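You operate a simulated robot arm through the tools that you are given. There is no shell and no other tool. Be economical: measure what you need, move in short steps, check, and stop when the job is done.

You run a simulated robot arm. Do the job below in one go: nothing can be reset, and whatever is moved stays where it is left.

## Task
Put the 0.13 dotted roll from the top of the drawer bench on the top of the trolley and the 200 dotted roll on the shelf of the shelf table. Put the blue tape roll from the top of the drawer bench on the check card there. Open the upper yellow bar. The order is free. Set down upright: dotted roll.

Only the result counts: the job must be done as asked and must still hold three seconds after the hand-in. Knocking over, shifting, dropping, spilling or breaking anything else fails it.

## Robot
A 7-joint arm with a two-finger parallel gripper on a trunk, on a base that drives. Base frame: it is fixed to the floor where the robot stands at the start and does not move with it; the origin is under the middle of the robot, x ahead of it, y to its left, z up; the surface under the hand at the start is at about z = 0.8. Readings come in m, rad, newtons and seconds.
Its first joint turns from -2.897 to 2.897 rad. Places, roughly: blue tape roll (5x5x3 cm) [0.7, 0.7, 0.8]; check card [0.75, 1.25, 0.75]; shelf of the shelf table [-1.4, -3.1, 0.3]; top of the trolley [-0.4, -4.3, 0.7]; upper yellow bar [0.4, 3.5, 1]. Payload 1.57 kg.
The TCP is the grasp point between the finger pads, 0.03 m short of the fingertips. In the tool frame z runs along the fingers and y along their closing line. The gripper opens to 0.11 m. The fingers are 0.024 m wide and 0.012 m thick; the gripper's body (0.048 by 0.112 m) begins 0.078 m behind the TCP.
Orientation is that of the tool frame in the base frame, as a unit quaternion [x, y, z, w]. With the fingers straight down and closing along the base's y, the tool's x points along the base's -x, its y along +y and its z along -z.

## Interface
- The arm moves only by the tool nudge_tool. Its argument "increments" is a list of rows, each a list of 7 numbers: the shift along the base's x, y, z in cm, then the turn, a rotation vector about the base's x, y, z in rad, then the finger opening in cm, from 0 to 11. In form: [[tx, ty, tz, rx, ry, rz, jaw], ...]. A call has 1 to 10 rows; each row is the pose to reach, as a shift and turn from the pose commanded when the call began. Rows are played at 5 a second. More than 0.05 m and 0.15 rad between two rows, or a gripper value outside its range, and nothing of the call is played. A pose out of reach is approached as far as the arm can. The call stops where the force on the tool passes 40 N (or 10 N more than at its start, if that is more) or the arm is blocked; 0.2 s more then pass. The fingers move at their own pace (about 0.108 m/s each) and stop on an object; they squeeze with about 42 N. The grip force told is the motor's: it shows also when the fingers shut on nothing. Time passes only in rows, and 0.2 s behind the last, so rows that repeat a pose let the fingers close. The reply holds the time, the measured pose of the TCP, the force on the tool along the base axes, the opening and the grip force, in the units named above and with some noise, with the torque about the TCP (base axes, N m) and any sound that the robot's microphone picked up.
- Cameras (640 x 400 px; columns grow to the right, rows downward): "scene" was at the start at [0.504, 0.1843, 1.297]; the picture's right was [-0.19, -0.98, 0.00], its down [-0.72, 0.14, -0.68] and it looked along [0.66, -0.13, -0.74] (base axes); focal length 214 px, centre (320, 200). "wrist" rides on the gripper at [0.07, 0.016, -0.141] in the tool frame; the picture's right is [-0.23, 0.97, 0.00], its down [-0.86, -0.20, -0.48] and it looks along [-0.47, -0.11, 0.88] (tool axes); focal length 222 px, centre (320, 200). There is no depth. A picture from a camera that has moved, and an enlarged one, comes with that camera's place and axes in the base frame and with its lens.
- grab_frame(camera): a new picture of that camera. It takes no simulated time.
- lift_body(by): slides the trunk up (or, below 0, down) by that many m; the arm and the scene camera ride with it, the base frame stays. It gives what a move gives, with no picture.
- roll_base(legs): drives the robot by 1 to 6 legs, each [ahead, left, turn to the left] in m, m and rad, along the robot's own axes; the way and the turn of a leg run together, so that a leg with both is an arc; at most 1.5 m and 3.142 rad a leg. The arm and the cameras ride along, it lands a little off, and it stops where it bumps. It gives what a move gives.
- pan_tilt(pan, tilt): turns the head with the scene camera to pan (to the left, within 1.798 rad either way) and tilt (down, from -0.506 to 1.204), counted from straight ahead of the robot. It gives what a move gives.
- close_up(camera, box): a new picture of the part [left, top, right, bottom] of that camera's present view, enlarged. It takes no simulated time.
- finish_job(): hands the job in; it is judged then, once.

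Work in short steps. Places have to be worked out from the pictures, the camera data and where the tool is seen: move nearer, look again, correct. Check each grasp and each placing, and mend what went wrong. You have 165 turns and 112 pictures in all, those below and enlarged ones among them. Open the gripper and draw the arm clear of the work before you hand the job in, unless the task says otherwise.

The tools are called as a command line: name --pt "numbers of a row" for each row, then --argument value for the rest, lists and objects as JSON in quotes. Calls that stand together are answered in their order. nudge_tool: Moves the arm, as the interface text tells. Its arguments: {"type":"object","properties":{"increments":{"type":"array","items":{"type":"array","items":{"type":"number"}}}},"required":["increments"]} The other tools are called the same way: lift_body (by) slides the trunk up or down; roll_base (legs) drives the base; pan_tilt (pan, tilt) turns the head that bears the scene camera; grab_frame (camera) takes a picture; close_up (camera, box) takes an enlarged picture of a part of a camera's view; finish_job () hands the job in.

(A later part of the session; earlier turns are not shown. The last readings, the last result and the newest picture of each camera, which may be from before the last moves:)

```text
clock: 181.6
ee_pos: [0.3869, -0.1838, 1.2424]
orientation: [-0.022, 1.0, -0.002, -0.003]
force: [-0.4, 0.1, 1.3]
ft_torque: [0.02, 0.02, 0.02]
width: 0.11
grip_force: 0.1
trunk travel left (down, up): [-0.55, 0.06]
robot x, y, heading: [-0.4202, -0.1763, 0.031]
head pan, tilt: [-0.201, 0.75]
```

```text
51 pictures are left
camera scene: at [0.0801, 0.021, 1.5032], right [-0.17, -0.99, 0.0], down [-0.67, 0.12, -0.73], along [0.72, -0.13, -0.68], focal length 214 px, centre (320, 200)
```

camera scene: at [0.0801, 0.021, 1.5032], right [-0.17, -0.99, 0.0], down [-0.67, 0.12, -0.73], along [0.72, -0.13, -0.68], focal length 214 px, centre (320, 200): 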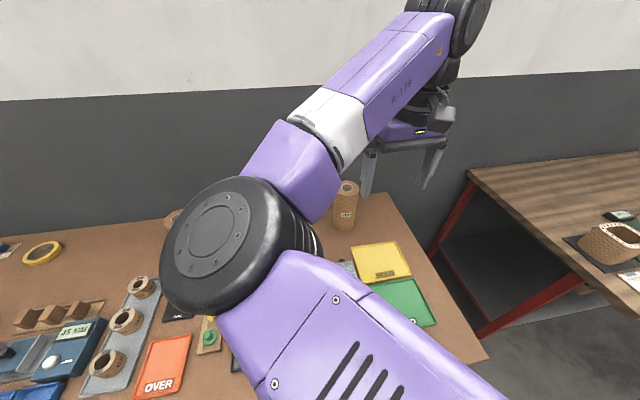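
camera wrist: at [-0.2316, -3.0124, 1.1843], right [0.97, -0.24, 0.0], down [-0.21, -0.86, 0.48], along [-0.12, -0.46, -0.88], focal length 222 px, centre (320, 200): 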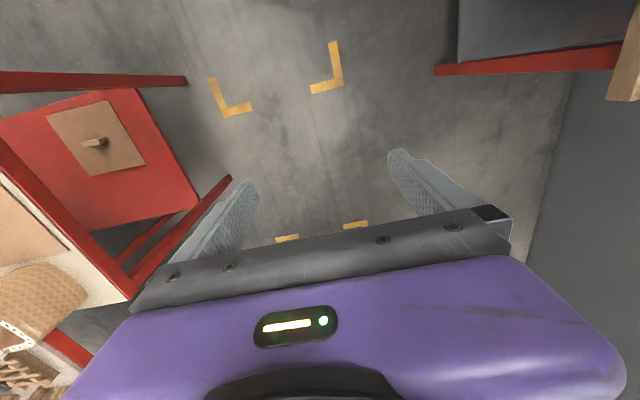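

The hand is at [0.387, -0.183, 1.242], well above everything. I pitch the tool forward by 45° here, before driving closer.

nudge_tool --pt "1 0 -1 0 -0.13 -0.01 11" --pt "2 0 -2 0 -0.26 -0.02 11" --pt "3 0 -3 0 -0.39 -0.03 11" --pt "3 0 -4 0 -0.52 -0.04 11" --pt "3 0 -5 0 -0.65 -0.04 11" --pt "3 0 -6 0 -0.785 -0.04 11" --pt "3 0 -6 0 -0.785 -0.04 11"

grab_frame --camera "scene"

grab_frame --camera "wrist"

```text
clock: 183.2
ee_pos: [0.4152, -0.1819, 1.1838]
orientation: [0.0, 0.924, -0.01, 0.381]
force: [0.3, 0.7, -0.7]
ft_torque: [0.0, 0.0, 0.01]
width: 0.11
grip_force: 0.0
trunk travel left (down, up): [-0.55, 0.06]
robot x, y, heading: [-0.423, -0.1779, 0.028]
head pan, tilt: [-0.201, 0.75]
```

```text
50 pictures are left
camera scene: at [0.0801, 0.021, 1.5032], right [-0.17, -0.99, 0.0], down [-0.67, 0.12, -0.73], along [0.72, -0.13, -0.68], focal length 214 px, centre (320, 200)
```

scene: 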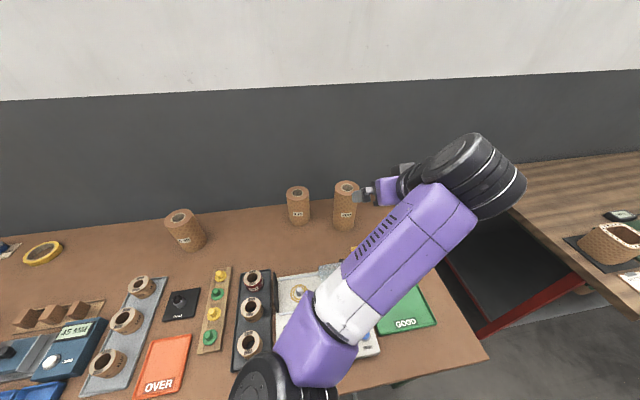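

```text
49 pictures are left
camera wrist: at [0.2663, -0.1651, 1.2338], right [0.17, 0.98, 0.14], down [0.27, -0.18, 0.95], along [0.95, -0.12, -0.29], focal length 222 px, centre (320, 200)
```

wrist: 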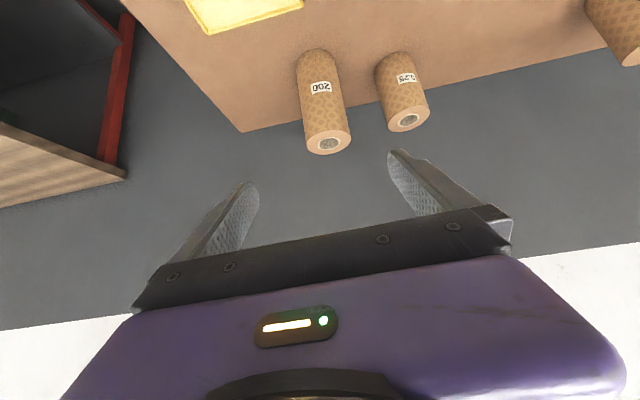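

Label "200" is confirmed, with centre at about [0.653, -0.180] and top at 1.005. I drive forward 0.2 m, then refine.

roll_base --legs '[[0.2, 0, -0.02]]'

grab_frame --camera "wrist"

```text
clock: 184.8
ee_pos: [0.6157, -0.1987, 1.1828]
orientation: [0.012, 0.925, -0.015, 0.38]
force: [0.7, 0.1, -1.4]
ft_torque: [0.03, -0.02, -0.03]
width: 0.1098
grip_force: 0.1
trunk travel left (down, up): [-0.55, 0.06]
robot x, y, heading: [-0.2199, -0.1689, 0.001]
head pan, tilt: [-0.201, 0.75]
```

```text
48 pictures are left
camera wrist: at [0.4673, -0.1777, 1.2338], right [0.19, 0.97, 0.14], down [0.27, -0.19, 0.95], along [0.94, -0.14, -0.29], focal length 222 px, centre (320, 200)
```

wrist: 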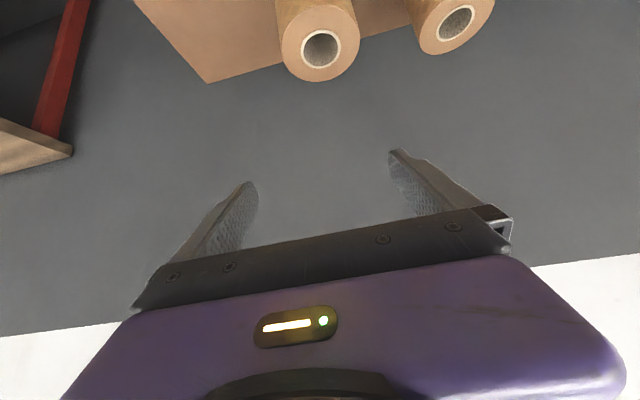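

Roll at [0.652, -0.180]. I correct y and yaw, pull back 3 cm, then lower the trunk 0.2 m and check again.

nudge_tool --pt "-1 0.9 0 0.01 0 0.017 11" --pt "-3 1.85 0 0.019 0 0.034 11" --pt "-3 1.85 0 0.019 0 0.034 11"

lift_body --by -0.2

grab_frame --camera "wrist"

grab_frame --camera "scene"

```text
clock: 185.6
ee_pos: [0.5855, -0.1817, 1.1833]
orientation: [-0.001, 0.925, 0.0, 0.381]
force: [0.3, -0.4, -0.3]
ft_torque: [-0.04, 0.0, -0.03]
width: 0.1103
grip_force: 0.0
trunk travel left (down, up): [-0.55, 0.06]
robot x, y, heading: [-0.2201, -0.1709, 0.001]
head pan, tilt: [-0.201, 0.75]
```

```text
clock: 187.8
ee_pos: [0.5853, -0.1803, 0.9848]
orientation: [-0.001, 0.925, 0.0, 0.38]
force: [-0.5, -0.3, -0.1]
ft_torque: [0.01, 0.01, -0.01]
width: 0.1101
grip_force: 0.0
trunk travel left (down, up): [-0.35, 0.26]
robot x, y, heading: [-0.2226, -0.1744, 0.002]
head pan, tilt: [-0.201, 0.75]
```

```text
47 pictures are left
camera wrist: at [0.4363, -0.1651, 1.0358], right [0.16, 0.97, 0.16], down [0.27, -0.2, 0.94], along [0.95, -0.11, -0.3], focal length 222 px, centre (320, 200)
```

wrist: 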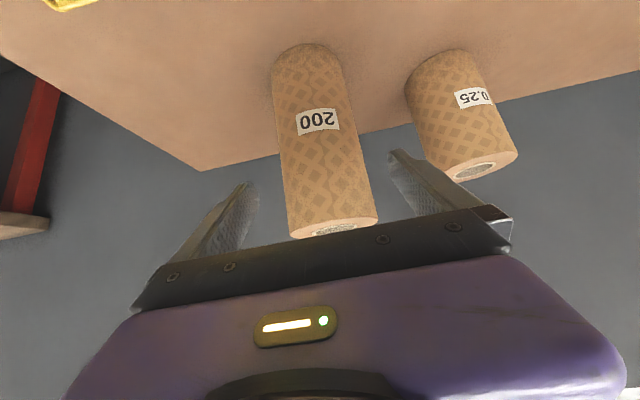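

```text
46 pictures are left
camera scene: at [0.2854, 0.0129, 1.3032], right [-0.2, -0.98, 0.0], down [-0.67, 0.13, -0.73], along [0.72, -0.14, -0.68], focal length 214 px, centre (320, 200)
```

scene: 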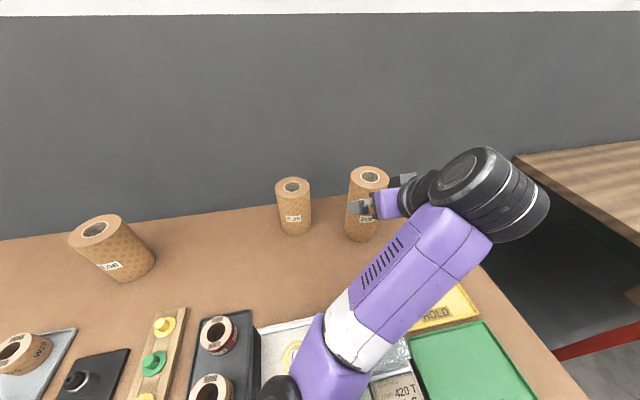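

The roll is centred between the fingers. Moving in to TCP [0.652, -0.180, 0.957] and closing.

nudge_tool --pt "0 0 -1.5 0 0 0 11" --pt "2 0 -2.8 0 0 0 11" --pt "4.5 0 -2.8 0 0 0 11" --pt "6.6 0 -2.8 0 0 0 11" --pt "6.6 0 -2.8 0 0 0 9" --pt "6.6 0 -2.8 0 0 0 7" --pt "6.6 0 -2.8 0 0 0 7" --pt "6.6 0 -2.8 0 0 0 7"

grab_frame --camera "wrist"

```text
clock: 189.8
ee_pos: [0.6378, -0.1309, 0.9739]
orientation: [-0.014, 0.919, 0.012, 0.394]
force: [-1.2, 0.8, -0.8]
ft_torque: [0.02, 0.0, 0.03]
width: 0.0702
grip_force: 0.1
trunk travel left (down, up): [-0.35, 0.26]
robot x, y, heading: [-0.2315, -0.1476, 0.029]
head pan, tilt: [-0.201, 0.75]
stopped in row 8: the arm was blocked; the commanded pose is now the measured one
```

```text
45 pictures are left
camera wrist: at [0.4879, -0.1198, 1.0214], right [0.12, 0.98, 0.17], down [0.25, -0.2, 0.95], along [0.96, -0.07, -0.27], focal length 222 px, centre (320, 200)
```

wrist: 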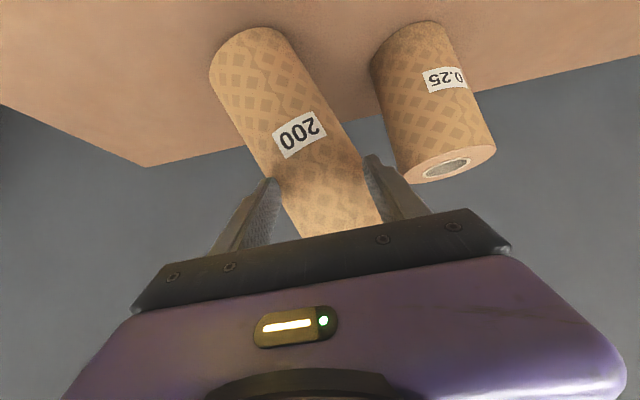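

The base got shoved and the arm was blocked—something touched. I look at the scene before moving.

grab_frame --camera "scene"

```text
44 pictures are left
camera scene: at [0.2637, 0.047, 1.3086], right [-0.17, -0.99, 0.0], down [-0.67, 0.12, -0.74], along [0.72, -0.12, -0.68], focal length 214 px, centre (320, 200)
```

scene: 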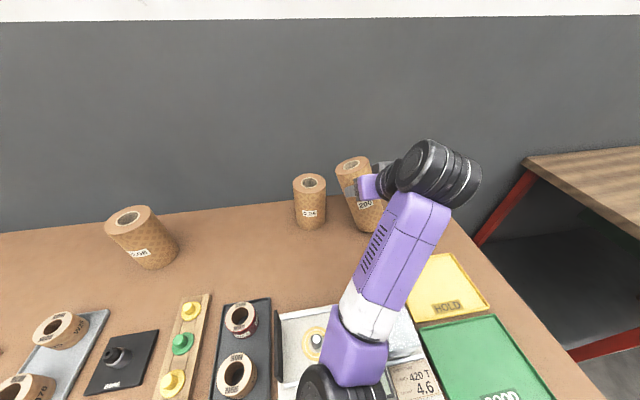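

The elbow seems to press on something low in front while the 200 roll leans between the fingers (not gripped). Raising the trunk slightly should free the arm and let the base return.

lift_body --by 0.03

grab_frame --camera "scene"

```text
clock: 190.5
ee_pos: [0.6449, -0.1351, 0.9864]
orientation: [-0.012, 0.924, 0.006, 0.383]
force: [-0.7, -0.2, -0.2]
ft_torque: [0.02, -0.04, 0.01]
width: 0.0697
grip_force: 0.0
trunk travel left (down, up): [-0.38, 0.23]
robot x, y, heading: [-0.2283, -0.15, 0.034]
head pan, tilt: [-0.201, 0.75]
```

```text
43 pictures are left
camera scene: at [0.2731, 0.0479, 1.3322], right [-0.17, -0.99, 0.0], down [-0.67, 0.11, -0.73], along [0.72, -0.12, -0.68], focal length 214 px, centre (320, 200)
```

scene: 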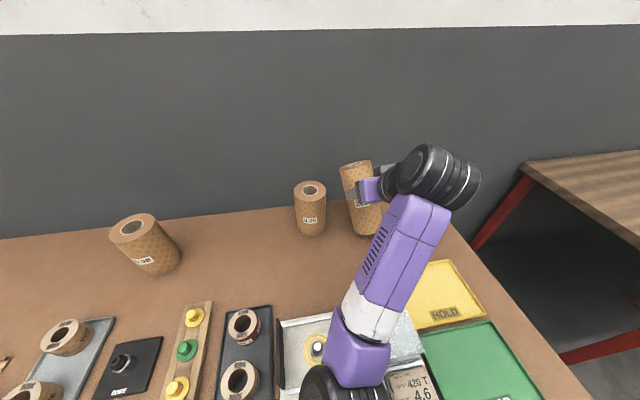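

The roll leans on the −y finger. Moving the hand slowly back in −y lets the roll settle upright.

nudge_tool --pt "0 -0.5 0 0 0 0 7.2" --pt "0 -1 0 0 0 0 7.4" --pt "0 -1.5 0 0 0 0 7.6" --pt "0.2 -2 0 0 0 0 7.8" --pt "0.4 -2.5 0 0 0 0 8" --pt "0.5 -3 0 0 0 0 8.2" --pt "0.6 -3.5 0 0 0 0 8.4" --pt "0.6 -4 0 0 0 0 8.6" --pt "0.6 -4.5 0 0 0 0 8.8" --pt "0.6 -4.7 0 0 0 0 9"

grab_frame --camera "scene"

grab_frame --camera "wrist"

```text
clock: 192.3
ee_pos: [0.6501, -0.0604, 1.0093]
orientation: [-0.091, 0.912, 0.047, 0.398]
force: [-0.5, -0.6, 0.0]
ft_torque: [0.04, -0.01, 0.06]
width: 0.0859
grip_force: 0.1
trunk travel left (down, up): [-0.38, 0.23]
robot x, y, heading: [-0.2242, -0.143, 0.037]
head pan, tilt: [-0.201, 0.75]
stopped in row 8: the arm was blocked; the commanded pose is now the measured one
```

```text
42 pictures are left
camera scene: at [0.268, 0.0617, 1.3332], right [-0.16, -0.99, 0.0], down [-0.67, 0.11, -0.73], along [0.72, -0.12, -0.68], focal length 214 px, centre (320, 200)
```

scene: 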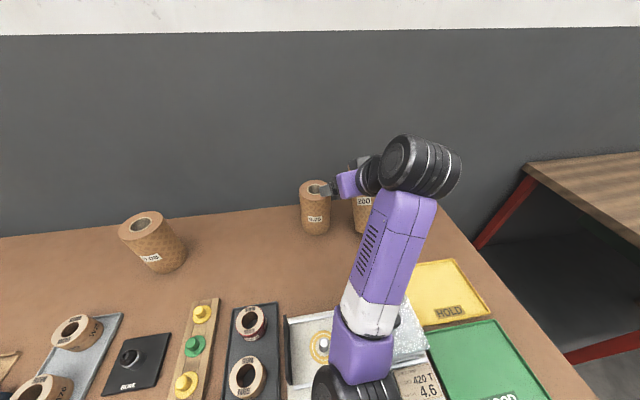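

```text
41 pictures are left
camera wrist: at [0.4994, -0.0767, 1.0541], right [-0.05, 0.98, 0.18], down [0.27, -0.16, 0.95], along [0.96, 0.09, -0.25], focal length 222 px, centre (320, 200)
```

wrist: 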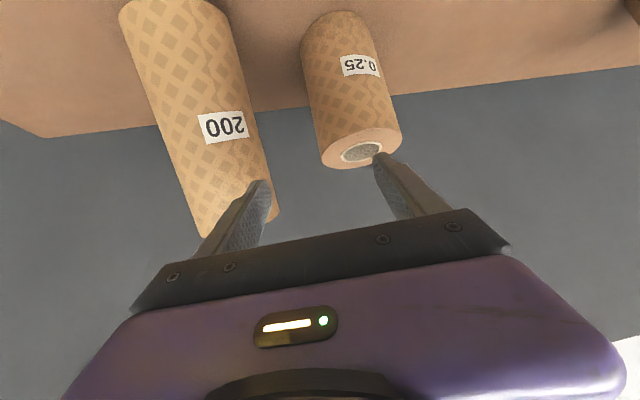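

The arm drifted the wrong way—it is being blocked by contact near the elbow. Rising straight up with the trunk is the safe escape.

lift_body --by 0.2

grab_frame --camera "scene"

grab_frame --camera "wrist"

```text
clock: 194.5
ee_pos: [0.6527, -0.0716, 1.2026]
orientation: [-0.085, 0.914, 0.043, 0.394]
force: [-0.8, -0.9, -0.7]
ft_torque: [-0.03, 0.03, -0.02]
width: 0.0858
grip_force: 0.0
trunk travel left (down, up): [-0.58, 0.03]
robot x, y, heading: [-0.2301, -0.1428, 0.035]
head pan, tilt: [-0.201, 0.75]
```

```text
40 pictures are left
camera scene: at [0.272, 0.056, 1.5331], right [-0.17, -0.99, 0.0], down [-0.67, 0.11, -0.73], along [0.72, -0.12, -0.68], focal length 214 px, centre (320, 200)
```

scene: 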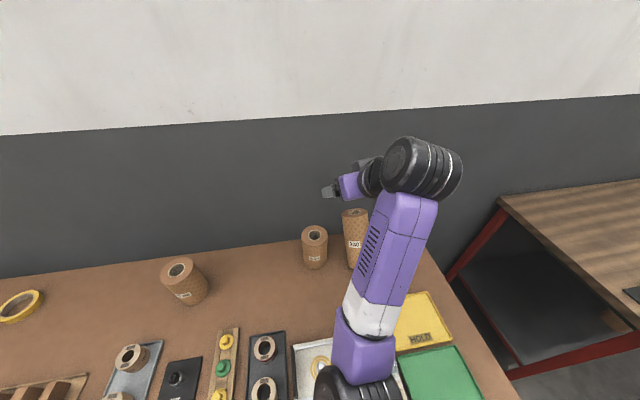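

```text
39 pictures are left
camera wrist: at [0.5019, -0.0863, 1.2494], right [-0.03, 0.98, 0.18], down [0.28, -0.16, 0.95], along [0.96, 0.08, -0.27], focal length 222 px, centre (320, 200)
```

wrist: 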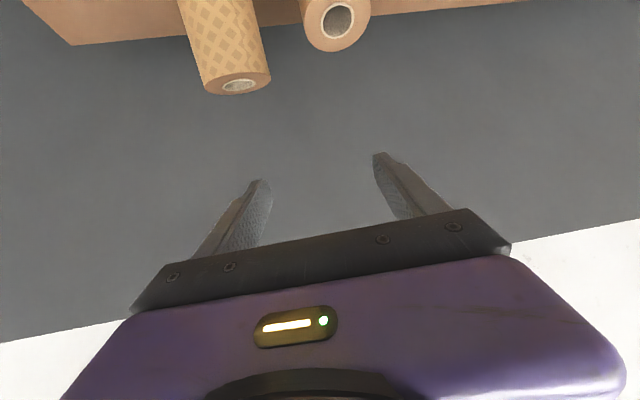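

Both rolls still stand. The 200 roll slid to about [0.748, -0.142]; its diameter is ≈0.09, and the earlier pinch was off-centre because the low forearm touched the device. I keep the trunk high now for clearance and first restore the tool's yaw and y here at height.

nudge_tool --pt "0 -1.5 0 -0.004 0.009 -0.06 11" --pt "0 -3 0 -0.009 0.018 -0.12 11" --pt "0 -5 0 -0.014 0.028 -0.19 11" --pt "0 -7 0 -0.014 0.028 -0.19 11" --pt "0 -7 0 -0.014 0.028 -0.19 11"

grab_frame --camera "wrist"

```text
clock: 195.7
ee_pos: [0.6528, -0.1429, 1.2022]
orientation: [0.0, 0.924, 0.001, 0.382]
force: [-0.6, 0.1, 0.1]
ft_torque: [-0.03, 0.0, -0.02]
width: 0.11
grip_force: 0.1
trunk travel left (down, up): [-0.58, 0.03]
robot x, y, heading: [-0.2293, -0.1428, 0.033]
head pan, tilt: [-0.201, 0.75]
```

```text
38 pictures are left
camera wrist: at [0.504, -0.1277, 1.2525], right [0.16, 0.97, 0.16], down [0.27, -0.2, 0.94], along [0.95, -0.11, -0.29], focal length 222 px, centre (320, 200)
```

wrist: 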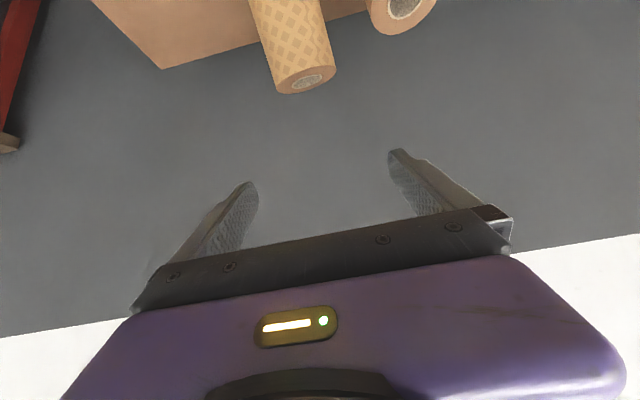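

The 200 roll is upright at [0.751, -0.1465]. I drive forward 8 cm, align above it and descend vertically in stages with the trunk high.

roll_base --legs '[[0.08, 0, 0]]'

nudge_tool --pt "1 -0.3 -2 0 0 0 11" --pt "2 -0.5 -5 0 0 0 11" --pt "2 -0.5 -9 0 0 0 11" --pt "2 -0.5 -12 0 0 0 11" --pt "2 -0.5 -13 0 0 0 11"

grab_frame --camera "scene"

grab_frame --camera "wrist"

```text
clock: 196.4
ee_pos: [0.6545, -0.1448, 1.2001]
orientation: [0.001, 0.924, 0.002, 0.382]
force: [-0.3, -0.4, 0.7]
ft_torque: [0.0, 0.02, 0.05]
width: 0.1099
grip_force: 0.0
trunk travel left (down, up): [-0.58, 0.03]
robot x, y, heading: [-0.2288, -0.1429, 0.031]
head pan, tilt: [-0.201, 0.75]
stopped in leg 1: the robot was blocked; the commanded pose is now the measured one
```

```text
clock: 197.6
ee_pos: [0.6746, -0.1471, 1.0718]
orientation: [0.0, 0.924, 0.001, 0.383]
force: [0.6, -0.3, 0.5]
ft_torque: [0.0, 0.02, 0.0]
width: 0.11
grip_force: 0.0
trunk travel left (down, up): [-0.58, 0.03]
robot x, y, heading: [-0.2276, -0.1406, 0.036]
head pan, tilt: [-0.201, 0.75]
```

```text
37 pictures are left
camera scene: at [0.2732, 0.0557, 1.5332], right [-0.17, -0.99, 0.0], down [-0.67, 0.12, -0.73], along [0.72, -0.12, -0.68], focal length 214 px, centre (320, 200)
```

scene: 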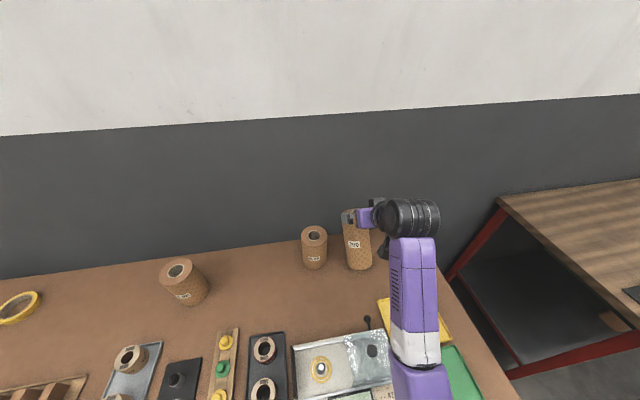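

```text
36 pictures are left
camera wrist: at [0.5254, -0.1316, 1.1226], right [0.16, 0.97, 0.16], down [0.27, -0.2, 0.94], along [0.95, -0.11, -0.29], focal length 222 px, centre (320, 200)
```

wrist: 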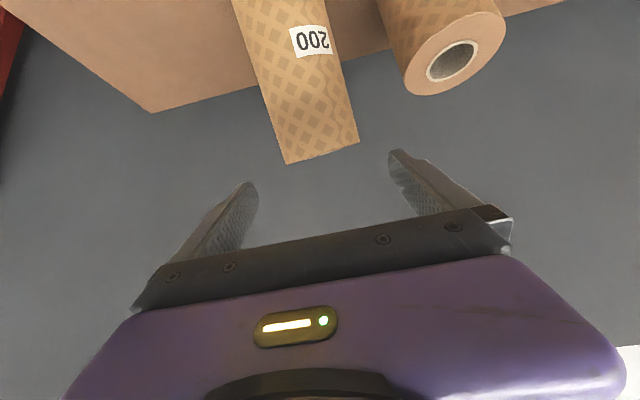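

The base is blocked (probably by the bench's right leg), so I reach with the arm instead. First moving over the roll at safe height.

nudge_tool --pt "2.5 0 0 0 0 0 11" --pt "5 0 0 0 0 0 11" --pt "7.6 0 0 0 0 0 11" --pt "7.6 0 0 0 0 0 11"

grab_frame --camera "wrist"

```text
clock: 198.6
ee_pos: [0.7514, -0.1472, 1.0722]
orientation: [0.0, 0.924, 0.001, 0.383]
force: [0.1, 0.2, -0.6]
ft_torque: [0.02, 0.04, 0.01]
width: 0.1099
grip_force: 0.0
trunk travel left (down, up): [-0.58, 0.03]
robot x, y, heading: [-0.2285, -0.1453, 0.031]
head pan, tilt: [-0.201, 0.75]
```

```text
35 pictures are left
camera wrist: at [0.6008, -0.1313, 1.1236], right [0.16, 0.97, 0.16], down [0.27, -0.2, 0.94], along [0.95, -0.11, -0.29], focal length 222 px, centre (320, 200)
```

wrist: 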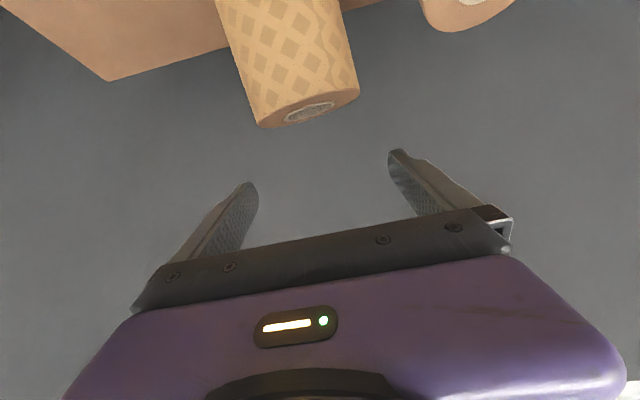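

Centred over the roll ([0.749, -0.145]). Descending vertically to TCP z≈0.957, jaw open.

nudge_tool --pt "-0.2 0.1 -2 0 0 0 11" --pt "-0.2 0.1 -4 0 0 0 11" --pt "-0.2 0.1 -6 0 0 0 11" --pt "-0.2 0.1 -7.5 0 0 0 11"

grab_frame --camera "wrist"

grab_frame --camera "scene"

```text
clock: 199.6
ee_pos: [0.7501, -0.1475, 0.9984]
orientation: [0.0, 0.924, 0.001, 0.382]
force: [0.0, -0.3, -0.6]
ft_torque: [0.01, 0.01, 0.02]
width: 0.1101
grip_force: 0.2
trunk travel left (down, up): [-0.58, 0.03]
robot x, y, heading: [-0.2303, -0.1424, 0.032]
head pan, tilt: [-0.201, 0.75]
```

```text
34 pictures are left
camera wrist: at [0.6003, -0.1329, 1.0495], right [0.16, 0.97, 0.16], down [0.27, -0.2, 0.94], along [0.95, -0.11, -0.29], focal length 222 px, centre (320, 200)
```

wrist: 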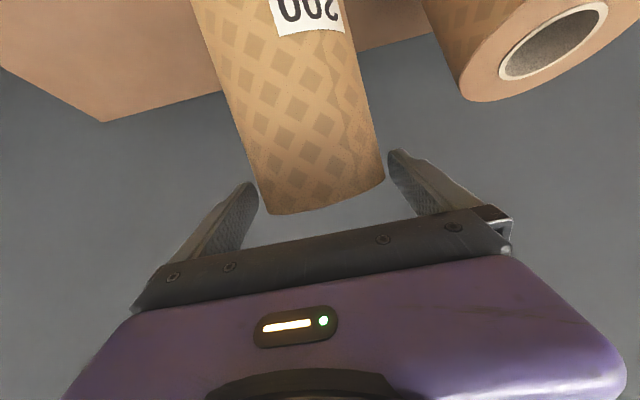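

```text
33 pictures are left
camera scene: at [0.2732, 0.0556, 1.5332], right [-0.17, -0.99, 0.0], down [-0.67, 0.12, -0.73], along [0.72, -0.12, -0.68], focal length 214 px, centre (320, 200)
```

scene: 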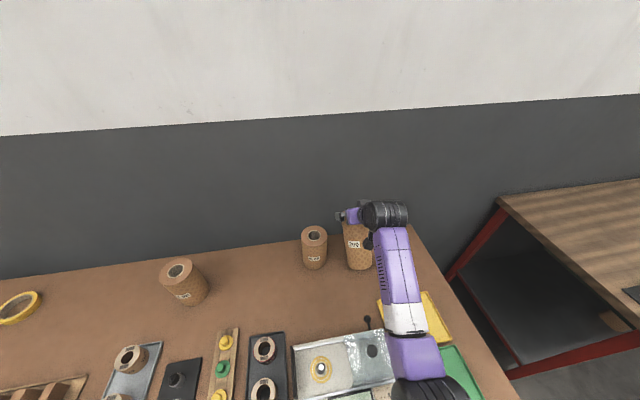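

The roll sits between the fingers with the forearm well clear. Down 4 cm more and close.

nudge_tool --pt "0 0.1 -2 0 0 0 11" --pt "0 0.1 -4 0 0 0 11" --pt "0 0.1 -4 0 0 0 9" --pt "0 0.1 -4 0 0 0 7" --pt "0 0.1 -4 0 0 0 7" --pt "0 0.1 -4 0 0 0 7"

grab_frame --camera "wrist"

```text
clock: 201.0
ee_pos: [0.7481, -0.1479, 0.9558]
orientation: [0.001, 0.924, 0.0, 0.383]
force: [-0.1, -2.2, 0.9]
ft_torque: [-0.31, 0.02, 0.07]
width: 0.0915
grip_force: 42.4
trunk travel left (down, up): [-0.58, 0.03]
robot x, y, heading: [-0.2278, -0.1398, 0.026]
head pan, tilt: [-0.201, 0.75]
```

```text
32 pictures are left
camera wrist: at [0.5992, -0.1323, 1.0073], right [0.16, 0.97, 0.16], down [0.27, -0.2, 0.94], along [0.95, -0.11, -0.29], focal length 222 px, centre (320, 200)
```

wrist: 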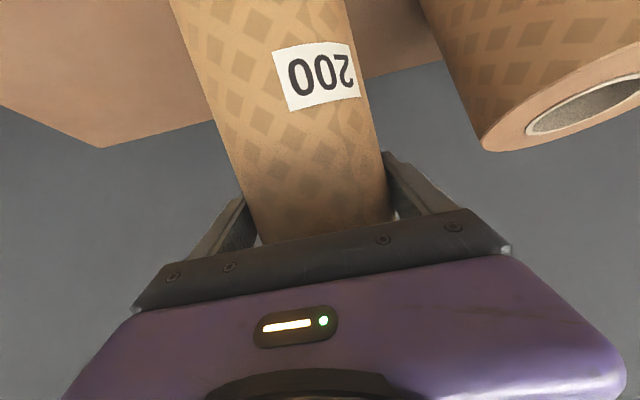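

Firmly gripped (9.15 cm, 42 N). Lifting 20 cm straight up.

nudge_tool --pt "0 0 2 0 0 0 7" --pt "0 0 5 0 0 0 7" --pt "0 0 9 0 0 0 7" --pt "0 0 13 0 0 0 7" --pt "0 0 17 0 0 0 7" --pt "0 0 20 0 0 0 7" --pt "0 0 20 0 0 0 7"

grab_frame --camera "scene"

```text
clock: 202.6
ee_pos: [0.7458, -0.1472, 1.1573]
orientation: [0.001, 0.924, 0.001, 0.382]
force: [-0.5, 0.2, -8.6]
ft_torque: [0.01, -0.34, -0.01]
width: 0.0903
grip_force: 41.9
trunk travel left (down, up): [-0.58, 0.03]
robot x, y, heading: [-0.2283, -0.1416, 0.032]
head pan, tilt: [-0.201, 0.75]
```

```text
31 pictures are left
camera scene: at [0.2735, 0.0556, 1.5331], right [-0.17, -0.99, 0.0], down [-0.67, 0.12, -0.73], along [0.72, -0.12, -0.68], focal length 214 px, centre (320, 200)
```

scene: 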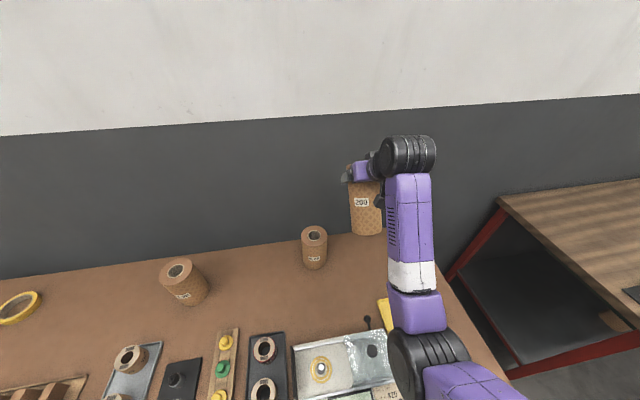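

Lifted and hanging upright (≈0.87 kg). Retracting the hand a bit, backing off 0.3 m and turning right to face the corridor.

nudge_tool --pt "-3 0 0 0 0 0 7" --pt "-6 0 0 0 0 0 7" --pt "-9 0 0 0 0 0 7" --pt "-9 0 0 0 0 0 7"

roll_base --legs '[[-0.35, 0, -0.03]]'

roll_base --legs '[[0, 0, -1.571]]'

roll_base --legs '[[0, 0.31, 0]]'

pan_tilt --pan -0.1 --tilt 0.55

grab_frame --camera "scene"

```text
clock: 203.6
ee_pos: [0.657, -0.149, 1.1539]
orientation: [0.0, 0.924, 0.002, 0.383]
force: [-1.0, 0.2, -9.3]
ft_torque: [-0.01, -0.33, 0.02]
width: 0.0902
grip_force: 41.5
trunk travel left (down, up): [-0.58, 0.03]
robot x, y, heading: [-0.2268, -0.1477, 0.033]
head pan, tilt: [-0.201, 0.75]
```

```text
clock: 205.8
ee_pos: [0.3158, -0.1801, 1.1542]
orientation: [0.013, 0.924, -0.004, 0.383]
force: [-0.2, 0.0, -8.4]
ft_torque: [0.02, -0.3, 0.0]
width: 0.0901
grip_force: 41.8
trunk travel left (down, up): [-0.58, 0.03]
robot x, y, heading: [-0.5688, -0.1486, 0.003]
head pan, tilt: [-0.201, 0.75]
```

```text
clock: 210.1
ee_pos: [-0.6389, -1.0318, 1.1542]
orientation: [0.677, 0.629, -0.279, 0.261]
force: [-0.4, 0.2, -8.5]
ft_torque: [-0.29, 0.04, 0.0]
width: 0.0894
grip_force: 41.7
trunk travel left (down, up): [-0.58, 0.03]
robot x, y, heading: [-0.5669, -0.1468, -1.614]
head pan, tilt: [-0.201, 0.75]
```

```text
clock: 212.2
ee_pos: [-0.3253, -1.0435, 1.1545]
orientation: [0.674, 0.633, -0.278, 0.262]
force: [-0.1, -0.3, -7.9]
ft_torque: [-0.28, 0.02, 0.02]
width: 0.0895
grip_force: 42.4
trunk travel left (down, up): [-0.58, 0.03]
robot x, y, heading: [-0.263, -0.1598, -1.597]
head pan, tilt: [-0.201, 0.75]
```

```text
clock: 212.9
ee_pos: [-0.3246, -1.0434, 1.1538]
orientation: [0.674, 0.633, -0.277, 0.262]
force: [0.0, 0.3, -8.4]
ft_torque: [-0.29, 0.02, -0.02]
width: 0.0892
grip_force: 42.1
trunk travel left (down, up): [-0.58, 0.03]
robot x, y, heading: [-0.2638, -0.1623, -1.603]
head pan, tilt: [-0.099, 0.55]
```

```text
30 pictures are left
camera scene: at [-0.0898, -0.6823, 1.5504], right [-0.99, 0.13, 0.0], down [0.07, 0.52, -0.85], along [-0.11, -0.85, -0.52], focal length 214 px, centre (320, 200)
```

scene: 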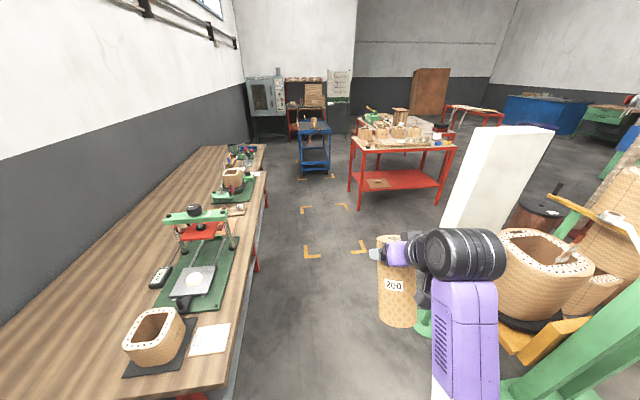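

The roll hangs fine. Driving down the corridor to about y = −3.5 with a slight heading correction.

roll_base --legs '[[1.2, 0.05, 0.03], [1.2, 0, 0]]'

grab_frame --camera "scene"

```text
clock: 224.8
ee_pos: [-0.2536, -3.4634, 1.1549]
orientation: [0.664, 0.643, -0.273, 0.267]
force: [0.4, 0.4, -8.4]
ft_torque: [-0.33, 0.05, 0.01]
width: 0.0892
grip_force: 42.0
trunk travel left (down, up): [-0.58, 0.03]
robot x, y, heading: [-0.2234, -2.5776, -1.563]
head pan, tilt: [-0.099, 0.55]
```

```text
29 pictures are left
camera scene: at [-0.0306, -3.0941, 1.5505], right [-1.0, 0.1, 0.0], down [0.05, 0.52, -0.85], along [-0.08, -0.85, -0.52], focal length 214 px, centre (320, 200)
```

scene: 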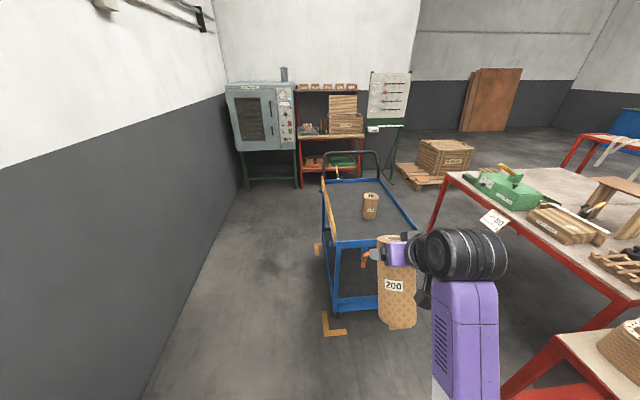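

The lane is clear, and my carried roll's bottom (≈1.0) is well above the placed 0.13 roll (top 0.87). I go forward 0.95 m, edge left, then turn right to face the shelf table's end.

roll_base --legs '[[0.7, 0, 0], [0.25, 0.2, 0]]'

roll_base --legs '[[0, 0, -1.571]]'

pan_tilt --pan -0.25 --tilt 0.65

grab_frame --camera "scene"

```text
clock: 230.4
ee_pos: [-0.0444, -4.4033, 1.1514]
orientation: [0.657, 0.652, -0.268, 0.267]
force: [0.3, 0.6, -8.2]
ft_torque: [-0.3, -0.02, 0.04]
width: 0.0893
grip_force: 42.2
trunk travel left (down, up): [-0.58, 0.03]
robot x, y, heading: [-0.0313, -3.5232, -1.547]
head pan, tilt: [-0.099, 0.55]
stopped in leg 2: the robot was blocked; the commanded pose is now the measured one
```

```text
clock: 231.1
ee_pos: [-0.0472, -4.4031, 1.1492]
orientation: [0.658, 0.652, -0.267, 0.266]
force: [-0.1, -0.3, -8.7]
ft_torque: [-0.28, -0.04, 0.0]
width: 0.0893
grip_force: 41.6
trunk travel left (down, up): [-0.58, 0.03]
robot x, y, heading: [-0.0367, -3.519, -1.551]
head pan, tilt: [-0.099, 0.55]
stopped in leg 1: the robot was blocked; the commanded pose is now the measured one
```

```text
clock: 231.8
ee_pos: [-0.0471, -4.4043, 1.152]
orientation: [0.658, 0.651, -0.267, 0.267]
force: [-0.9, 0.0, -8.7]
ft_torque: [-0.33, -0.02, 0.02]
width: 0.0891
grip_force: 42.2
trunk travel left (down, up): [-0.58, 0.03]
robot x, y, heading: [-0.0314, -3.517, -1.55]
head pan, tilt: [-0.25, 0.649]
```

```text
28 pictures are left
camera scene: at [0.156, -4.0269, 1.5417], right [-0.97, 0.23, 0.0], down [0.14, 0.59, -0.8], along [-0.18, -0.78, -0.6], focal length 214 px, centre (320, 200)
```

scene: 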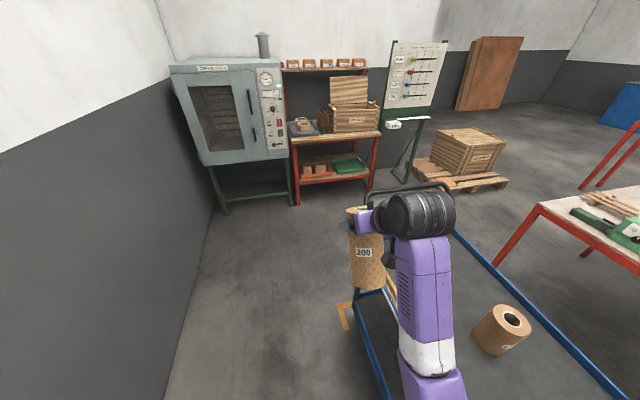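

The base bumped something, probably the trolley's near corner; the 0.13 roll still stands where it was. I back off, raise the hand for clearance and then turn.

roll_base --legs '[[-0.13, -0.1, 0]]'

nudge_tool --pt "0 0 3 0 0 0 7" --pt "0 0 6 0 0 0 7" --pt "0 0 6 0 0 0 7"

roll_base --legs '[[0, 0, -0.8]]'

grab_frame --camera "scene"

```text
clock: 233.2
ee_pos: [-0.1483, -4.2781, 1.1508]
orientation: [0.658, 0.651, -0.268, 0.268]
force: [0.5, -0.2, -7.8]
ft_torque: [-0.31, 0.03, -0.01]
width: 0.0892
grip_force: 41.9
trunk travel left (down, up): [-0.58, 0.03]
robot x, y, heading: [-0.1325, -3.392, -1.552]
head pan, tilt: [-0.25, 0.649]
```

```text
clock: 234.0
ee_pos: [-0.1484, -4.2782, 1.2137]
orientation: [0.658, 0.651, -0.267, 0.267]
force: [0.3, 0.4, -8.5]
ft_torque: [-0.31, -0.05, 0.01]
width: 0.0891
grip_force: 41.5
trunk travel left (down, up): [-0.58, 0.03]
robot x, y, heading: [-0.1346, -3.3924, -1.554]
head pan, tilt: [-0.25, 0.649]
```

```text
clock: 235.6
ee_pos: [-0.4384, -4.2171, 1.2117]
orientation: [0.755, 0.537, -0.306, 0.219]
force: [-1.0, 0.2, -7.3]
ft_torque: [-0.27, 0.08, 0.04]
width: 0.089
grip_force: 41.7
trunk travel left (down, up): [-0.58, 0.03]
robot x, y, heading: [-0.1425, -3.3882, -1.874]
head pan, tilt: [-0.25, 0.649]
stopped in leg 1: the robot was blocked; the commanded pose is now the measured one
```

```text
27 pictures are left
camera scene: at [-0.1275, -3.9264, 1.5418], right [-0.85, 0.53, 0.0], down [0.32, 0.51, -0.8], along [-0.42, -0.68, -0.6], focal length 214 px, centre (320, 200)
```

scene: 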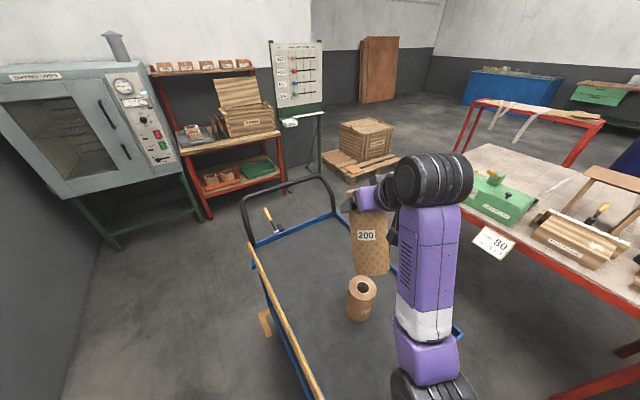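

Base corner is hitting, likely the wood table's leg. I shift 0.19 m toward −x, where there's room on all sides, and continue turning.

roll_base --legs '[[0.057, -0.181, 0]]'

roll_base --legs '[[0, 0, -1.265]]'

pan_tilt --pan -0.1 --tilt 0.75

grab_frame --camera "scene"

```text
clock: 237.2
ee_pos: [-0.6309, -4.2158, 1.2121]
orientation: [0.755, 0.537, -0.306, 0.22]
force: [-0.3, 0.4, -8.4]
ft_torque: [-0.3, 0.1, 0.0]
width: 0.0891
grip_force: 42.3
trunk travel left (down, up): [-0.58, 0.03]
robot x, y, heading: [-0.3334, -3.3786, -1.877]
head pan, tilt: [-0.25, 0.649]
```

```text
clock: 240.7
ee_pos: [-1.2189, -3.3614, 1.2127]
orientation: [0.927, -0.007, -0.376, -0.002]
force: [0.9, -0.2, -8.3]
ft_torque: [0.03, 0.32, 0.01]
width: 0.0891
grip_force: 41.9
trunk travel left (down, up): [-0.58, 0.03]
robot x, y, heading: [-0.3369, -3.3808, -3.129]
head pan, tilt: [-0.25, 0.649]
```

```text
clock: 241.4
ee_pos: [-1.2187, -3.3602, 1.2118]
orientation: [0.927, -0.008, -0.375, -0.002]
force: [0.6, -1.0, -8.5]
ft_torque: [0.0, 0.28, 0.0]
width: 0.0891
grip_force: 42.1
trunk travel left (down, up): [-0.58, 0.03]
robot x, y, heading: [-0.335, -3.3738, -3.127]
head pan, tilt: [-0.099, 0.75]
```

```text
26 pictures are left
camera scene: at [-0.8433, -3.5791, 1.5331], right [0.09, 1.0, 0.0], down [0.68, -0.06, -0.73], along [-0.73, 0.06, -0.68], focal length 214 px, centre (320, 200)
```

scene: 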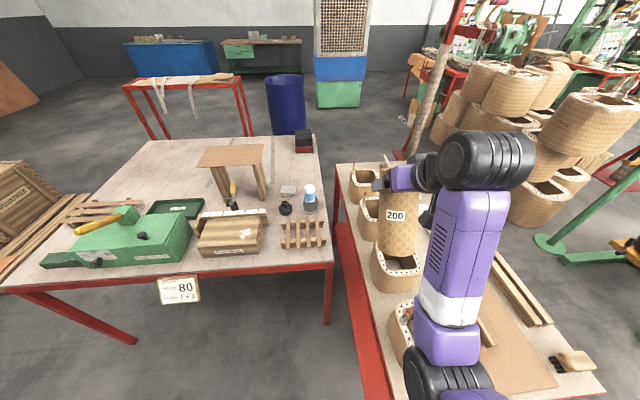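

Facing the table end now. I back up 0.43 m and shift slightly left (−y) so the roll clears the table end before lowering.

roll_base --legs '[[-0.43, 0.09, -0.012]]'

grab_frame --camera "scene"

```text
clock: 244.0
ee_pos: [-0.7941, -3.4444, 1.213]
orientation: [0.926, -0.008, -0.377, -0.002]
force: [-0.4, 0.4, -7.9]
ft_torque: [0.01, 0.28, 0.03]
width: 0.0892
grip_force: 41.6
trunk travel left (down, up): [-0.58, 0.03]
robot x, y, heading: [0.0943, -3.4662, -3.134]
head pan, tilt: [-0.099, 0.75]
```

```text
25 pictures are left
camera scene: at [-0.4177, -3.6639, 1.533], right [0.09, 1.0, 0.0], down [0.68, -0.06, -0.73], along [-0.73, 0.07, -0.68], focal length 214 px, centre (320, 200)
```

scene: 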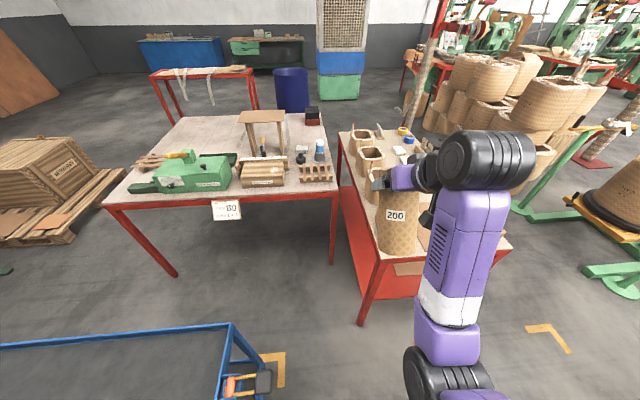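

The table end is at x≈-0.855. I retract 4 cm for margin, then lower the trunk fully (roll bottom to ≈0.48).

nudge_tool --pt "2 0 0 0 0 0 7" --pt "4 0 0 0 0 0 7" --pt "4 0 0 0 0 0 7"

lift_body --by -0.56

grab_frame --camera "scene"

grab_frame --camera "wrist"

```text
clock: 244.8
ee_pos: [-0.7518, -3.4436, 1.213]
orientation: [0.926, -0.009, -0.377, -0.002]
force: [-0.4, -0.9, -8.4]
ft_torque: [0.02, 0.28, 0.03]
width: 0.0892
grip_force: 42.2
trunk travel left (down, up): [-0.58, 0.03]
robot x, y, heading: [0.0953, -3.4683, -3.128]
head pan, tilt: [-0.099, 0.75]
```

```text
refused: -0.56 is not a number from -0.4 to 0.4
```

```text
24 pictures are left
camera scene: at [-0.4175, -3.6638, 1.5331], right [0.09, 1.0, 0.0], down [0.68, -0.06, -0.73], along [-0.73, 0.07, -0.68], focal length 214 px, centre (320, 200)
```

scene: 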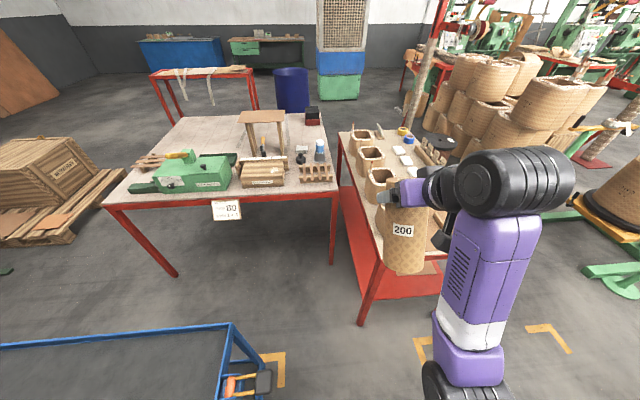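

```text
23 pictures are left
camera wrist: at [-0.602, -3.4629, 1.2664], right [-0.18, -0.97, 0.16], down [-0.28, 0.21, 0.94], along [-0.94, 0.12, -0.3], focal length 222 px, centre (320, 200)
```

wrist: 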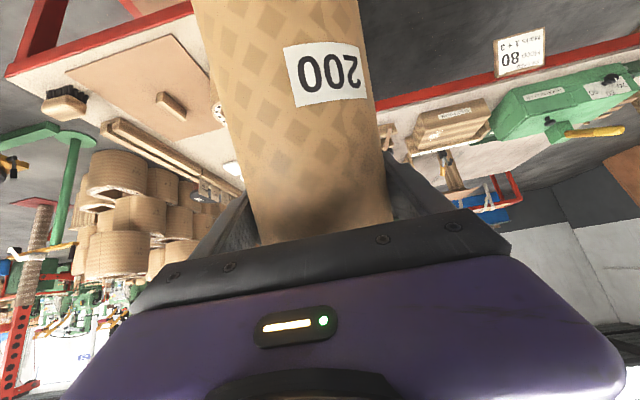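

Lowering is limited to 0.4 per call; doing it in two.

lift_body --by -0.4

lift_body --by -0.17

grab_frame --camera "wrist"

grab_frame --camera "scene"

```text
clock: 248.7
ee_pos: [-0.7513, -3.4435, 0.8134]
orientation: [0.926, -0.008, -0.377, -0.002]
force: [0.2, -0.3, -8.3]
ft_torque: [-0.02, 0.32, -0.01]
width: 0.0893
grip_force: 41.9
trunk travel left (down, up): [-0.18, 0.43]
robot x, y, heading: [0.089, -3.4683, -3.137]
head pan, tilt: [-0.099, 0.75]
```

```text
clock: 250.6
ee_pos: [-0.7506, -3.4435, 0.6438]
orientation: [0.926, -0.009, -0.377, -0.002]
force: [0.5, -0.8, -7.8]
ft_torque: [0.02, 0.3, 0.0]
width: 0.0892
grip_force: 41.8
trunk travel left (down, up): [-0.01, 0.6]
robot x, y, heading: [0.0905, -3.4654, -3.131]
head pan, tilt: [-0.099, 0.75]
```

```text
22 pictures are left
camera wrist: at [-0.6022, -3.4629, 0.6965], right [-0.18, -0.97, 0.16], down [-0.28, 0.21, 0.94], along [-0.94, 0.12, -0.3], focal length 222 px, centre (320, 200)
```

wrist: 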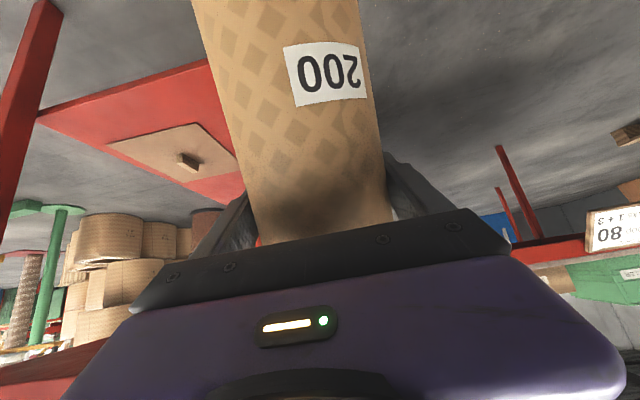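

```text
21 pictures are left
camera scene: at [-0.4175, -3.6639, 0.9631], right [0.09, 1.0, 0.0], down [0.68, -0.06, -0.73], along [-0.73, 0.07, -0.68], focal length 214 px, centre (320, 200)
```

scene: 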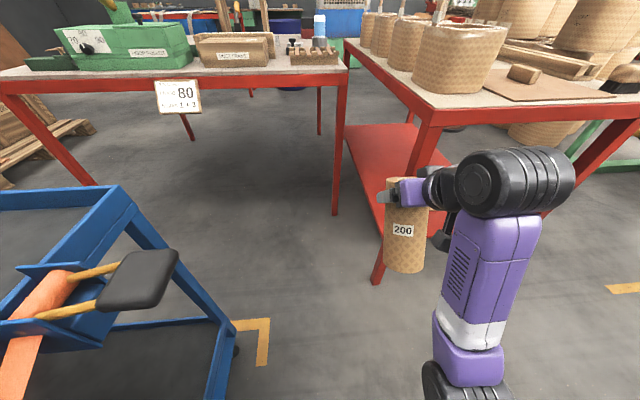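

Shelf is at z≈0.30–0.31, the −y leg at y≈-3.35 and the lid starts at y≈-3.14, so the slot centre is y≈-3.225. I lower the hand to z≈0.51 and shift to y = −3.225 in front of the opening.

nudge_tool --pt "0 2 -3 0 0 0 7" --pt "0 4 -6 0 0 0 7" --pt "0 7 -9 0 0 0 7" --pt "0 10 -12 0 0 0 7" --pt "0 13 -13.4 0 0 0 7" --pt "0 16 -13.4 0 0 0 7" --pt "0 19 -13.4 0 0 0 7" --pt "0 21.8 -13.4 0 0 0 7" --pt "0 21.8 -13.4 0 0 0 7"

grab_frame --camera "wrist"

grab_frame --camera "scene"

```text
clock: 252.6
ee_pos: [-0.7505, -3.2228, 0.5085]
orientation: [0.927, -0.009, -0.376, -0.002]
force: [-0.8, 0.3, -8.6]
ft_torque: [0.02, 0.28, 0.02]
width: 0.0893
grip_force: 42.0
trunk travel left (down, up): [-0.01, 0.6]
robot x, y, heading: [0.0915, -3.4648, -3.129]
head pan, tilt: [-0.099, 0.75]
```

```text
20 pictures are left
camera wrist: at [-0.603, -3.2433, 0.5616], right [-0.18, -0.97, 0.16], down [-0.28, 0.21, 0.94], along [-0.94, 0.12, -0.3], focal length 222 px, centre (320, 200)
```

wrist: 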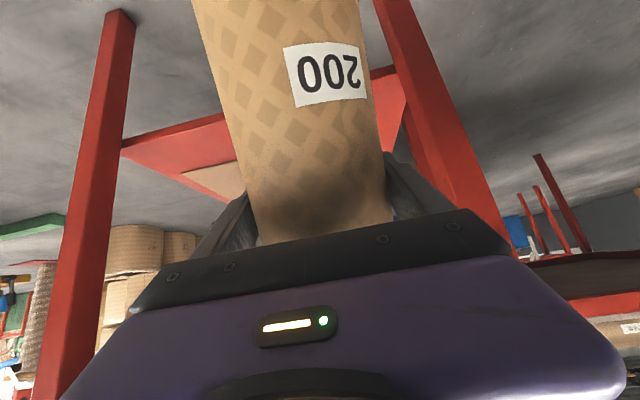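

```text
19 pictures are left
camera scene: at [-0.4175, -3.6638, 0.9631], right [0.09, 1.0, 0.0], down [0.68, -0.06, -0.73], along [-0.73, 0.07, -0.68], focal length 214 px, centre (320, 200)
```

scene: 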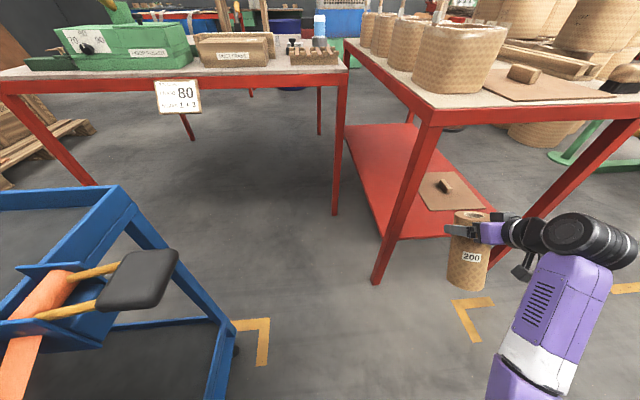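

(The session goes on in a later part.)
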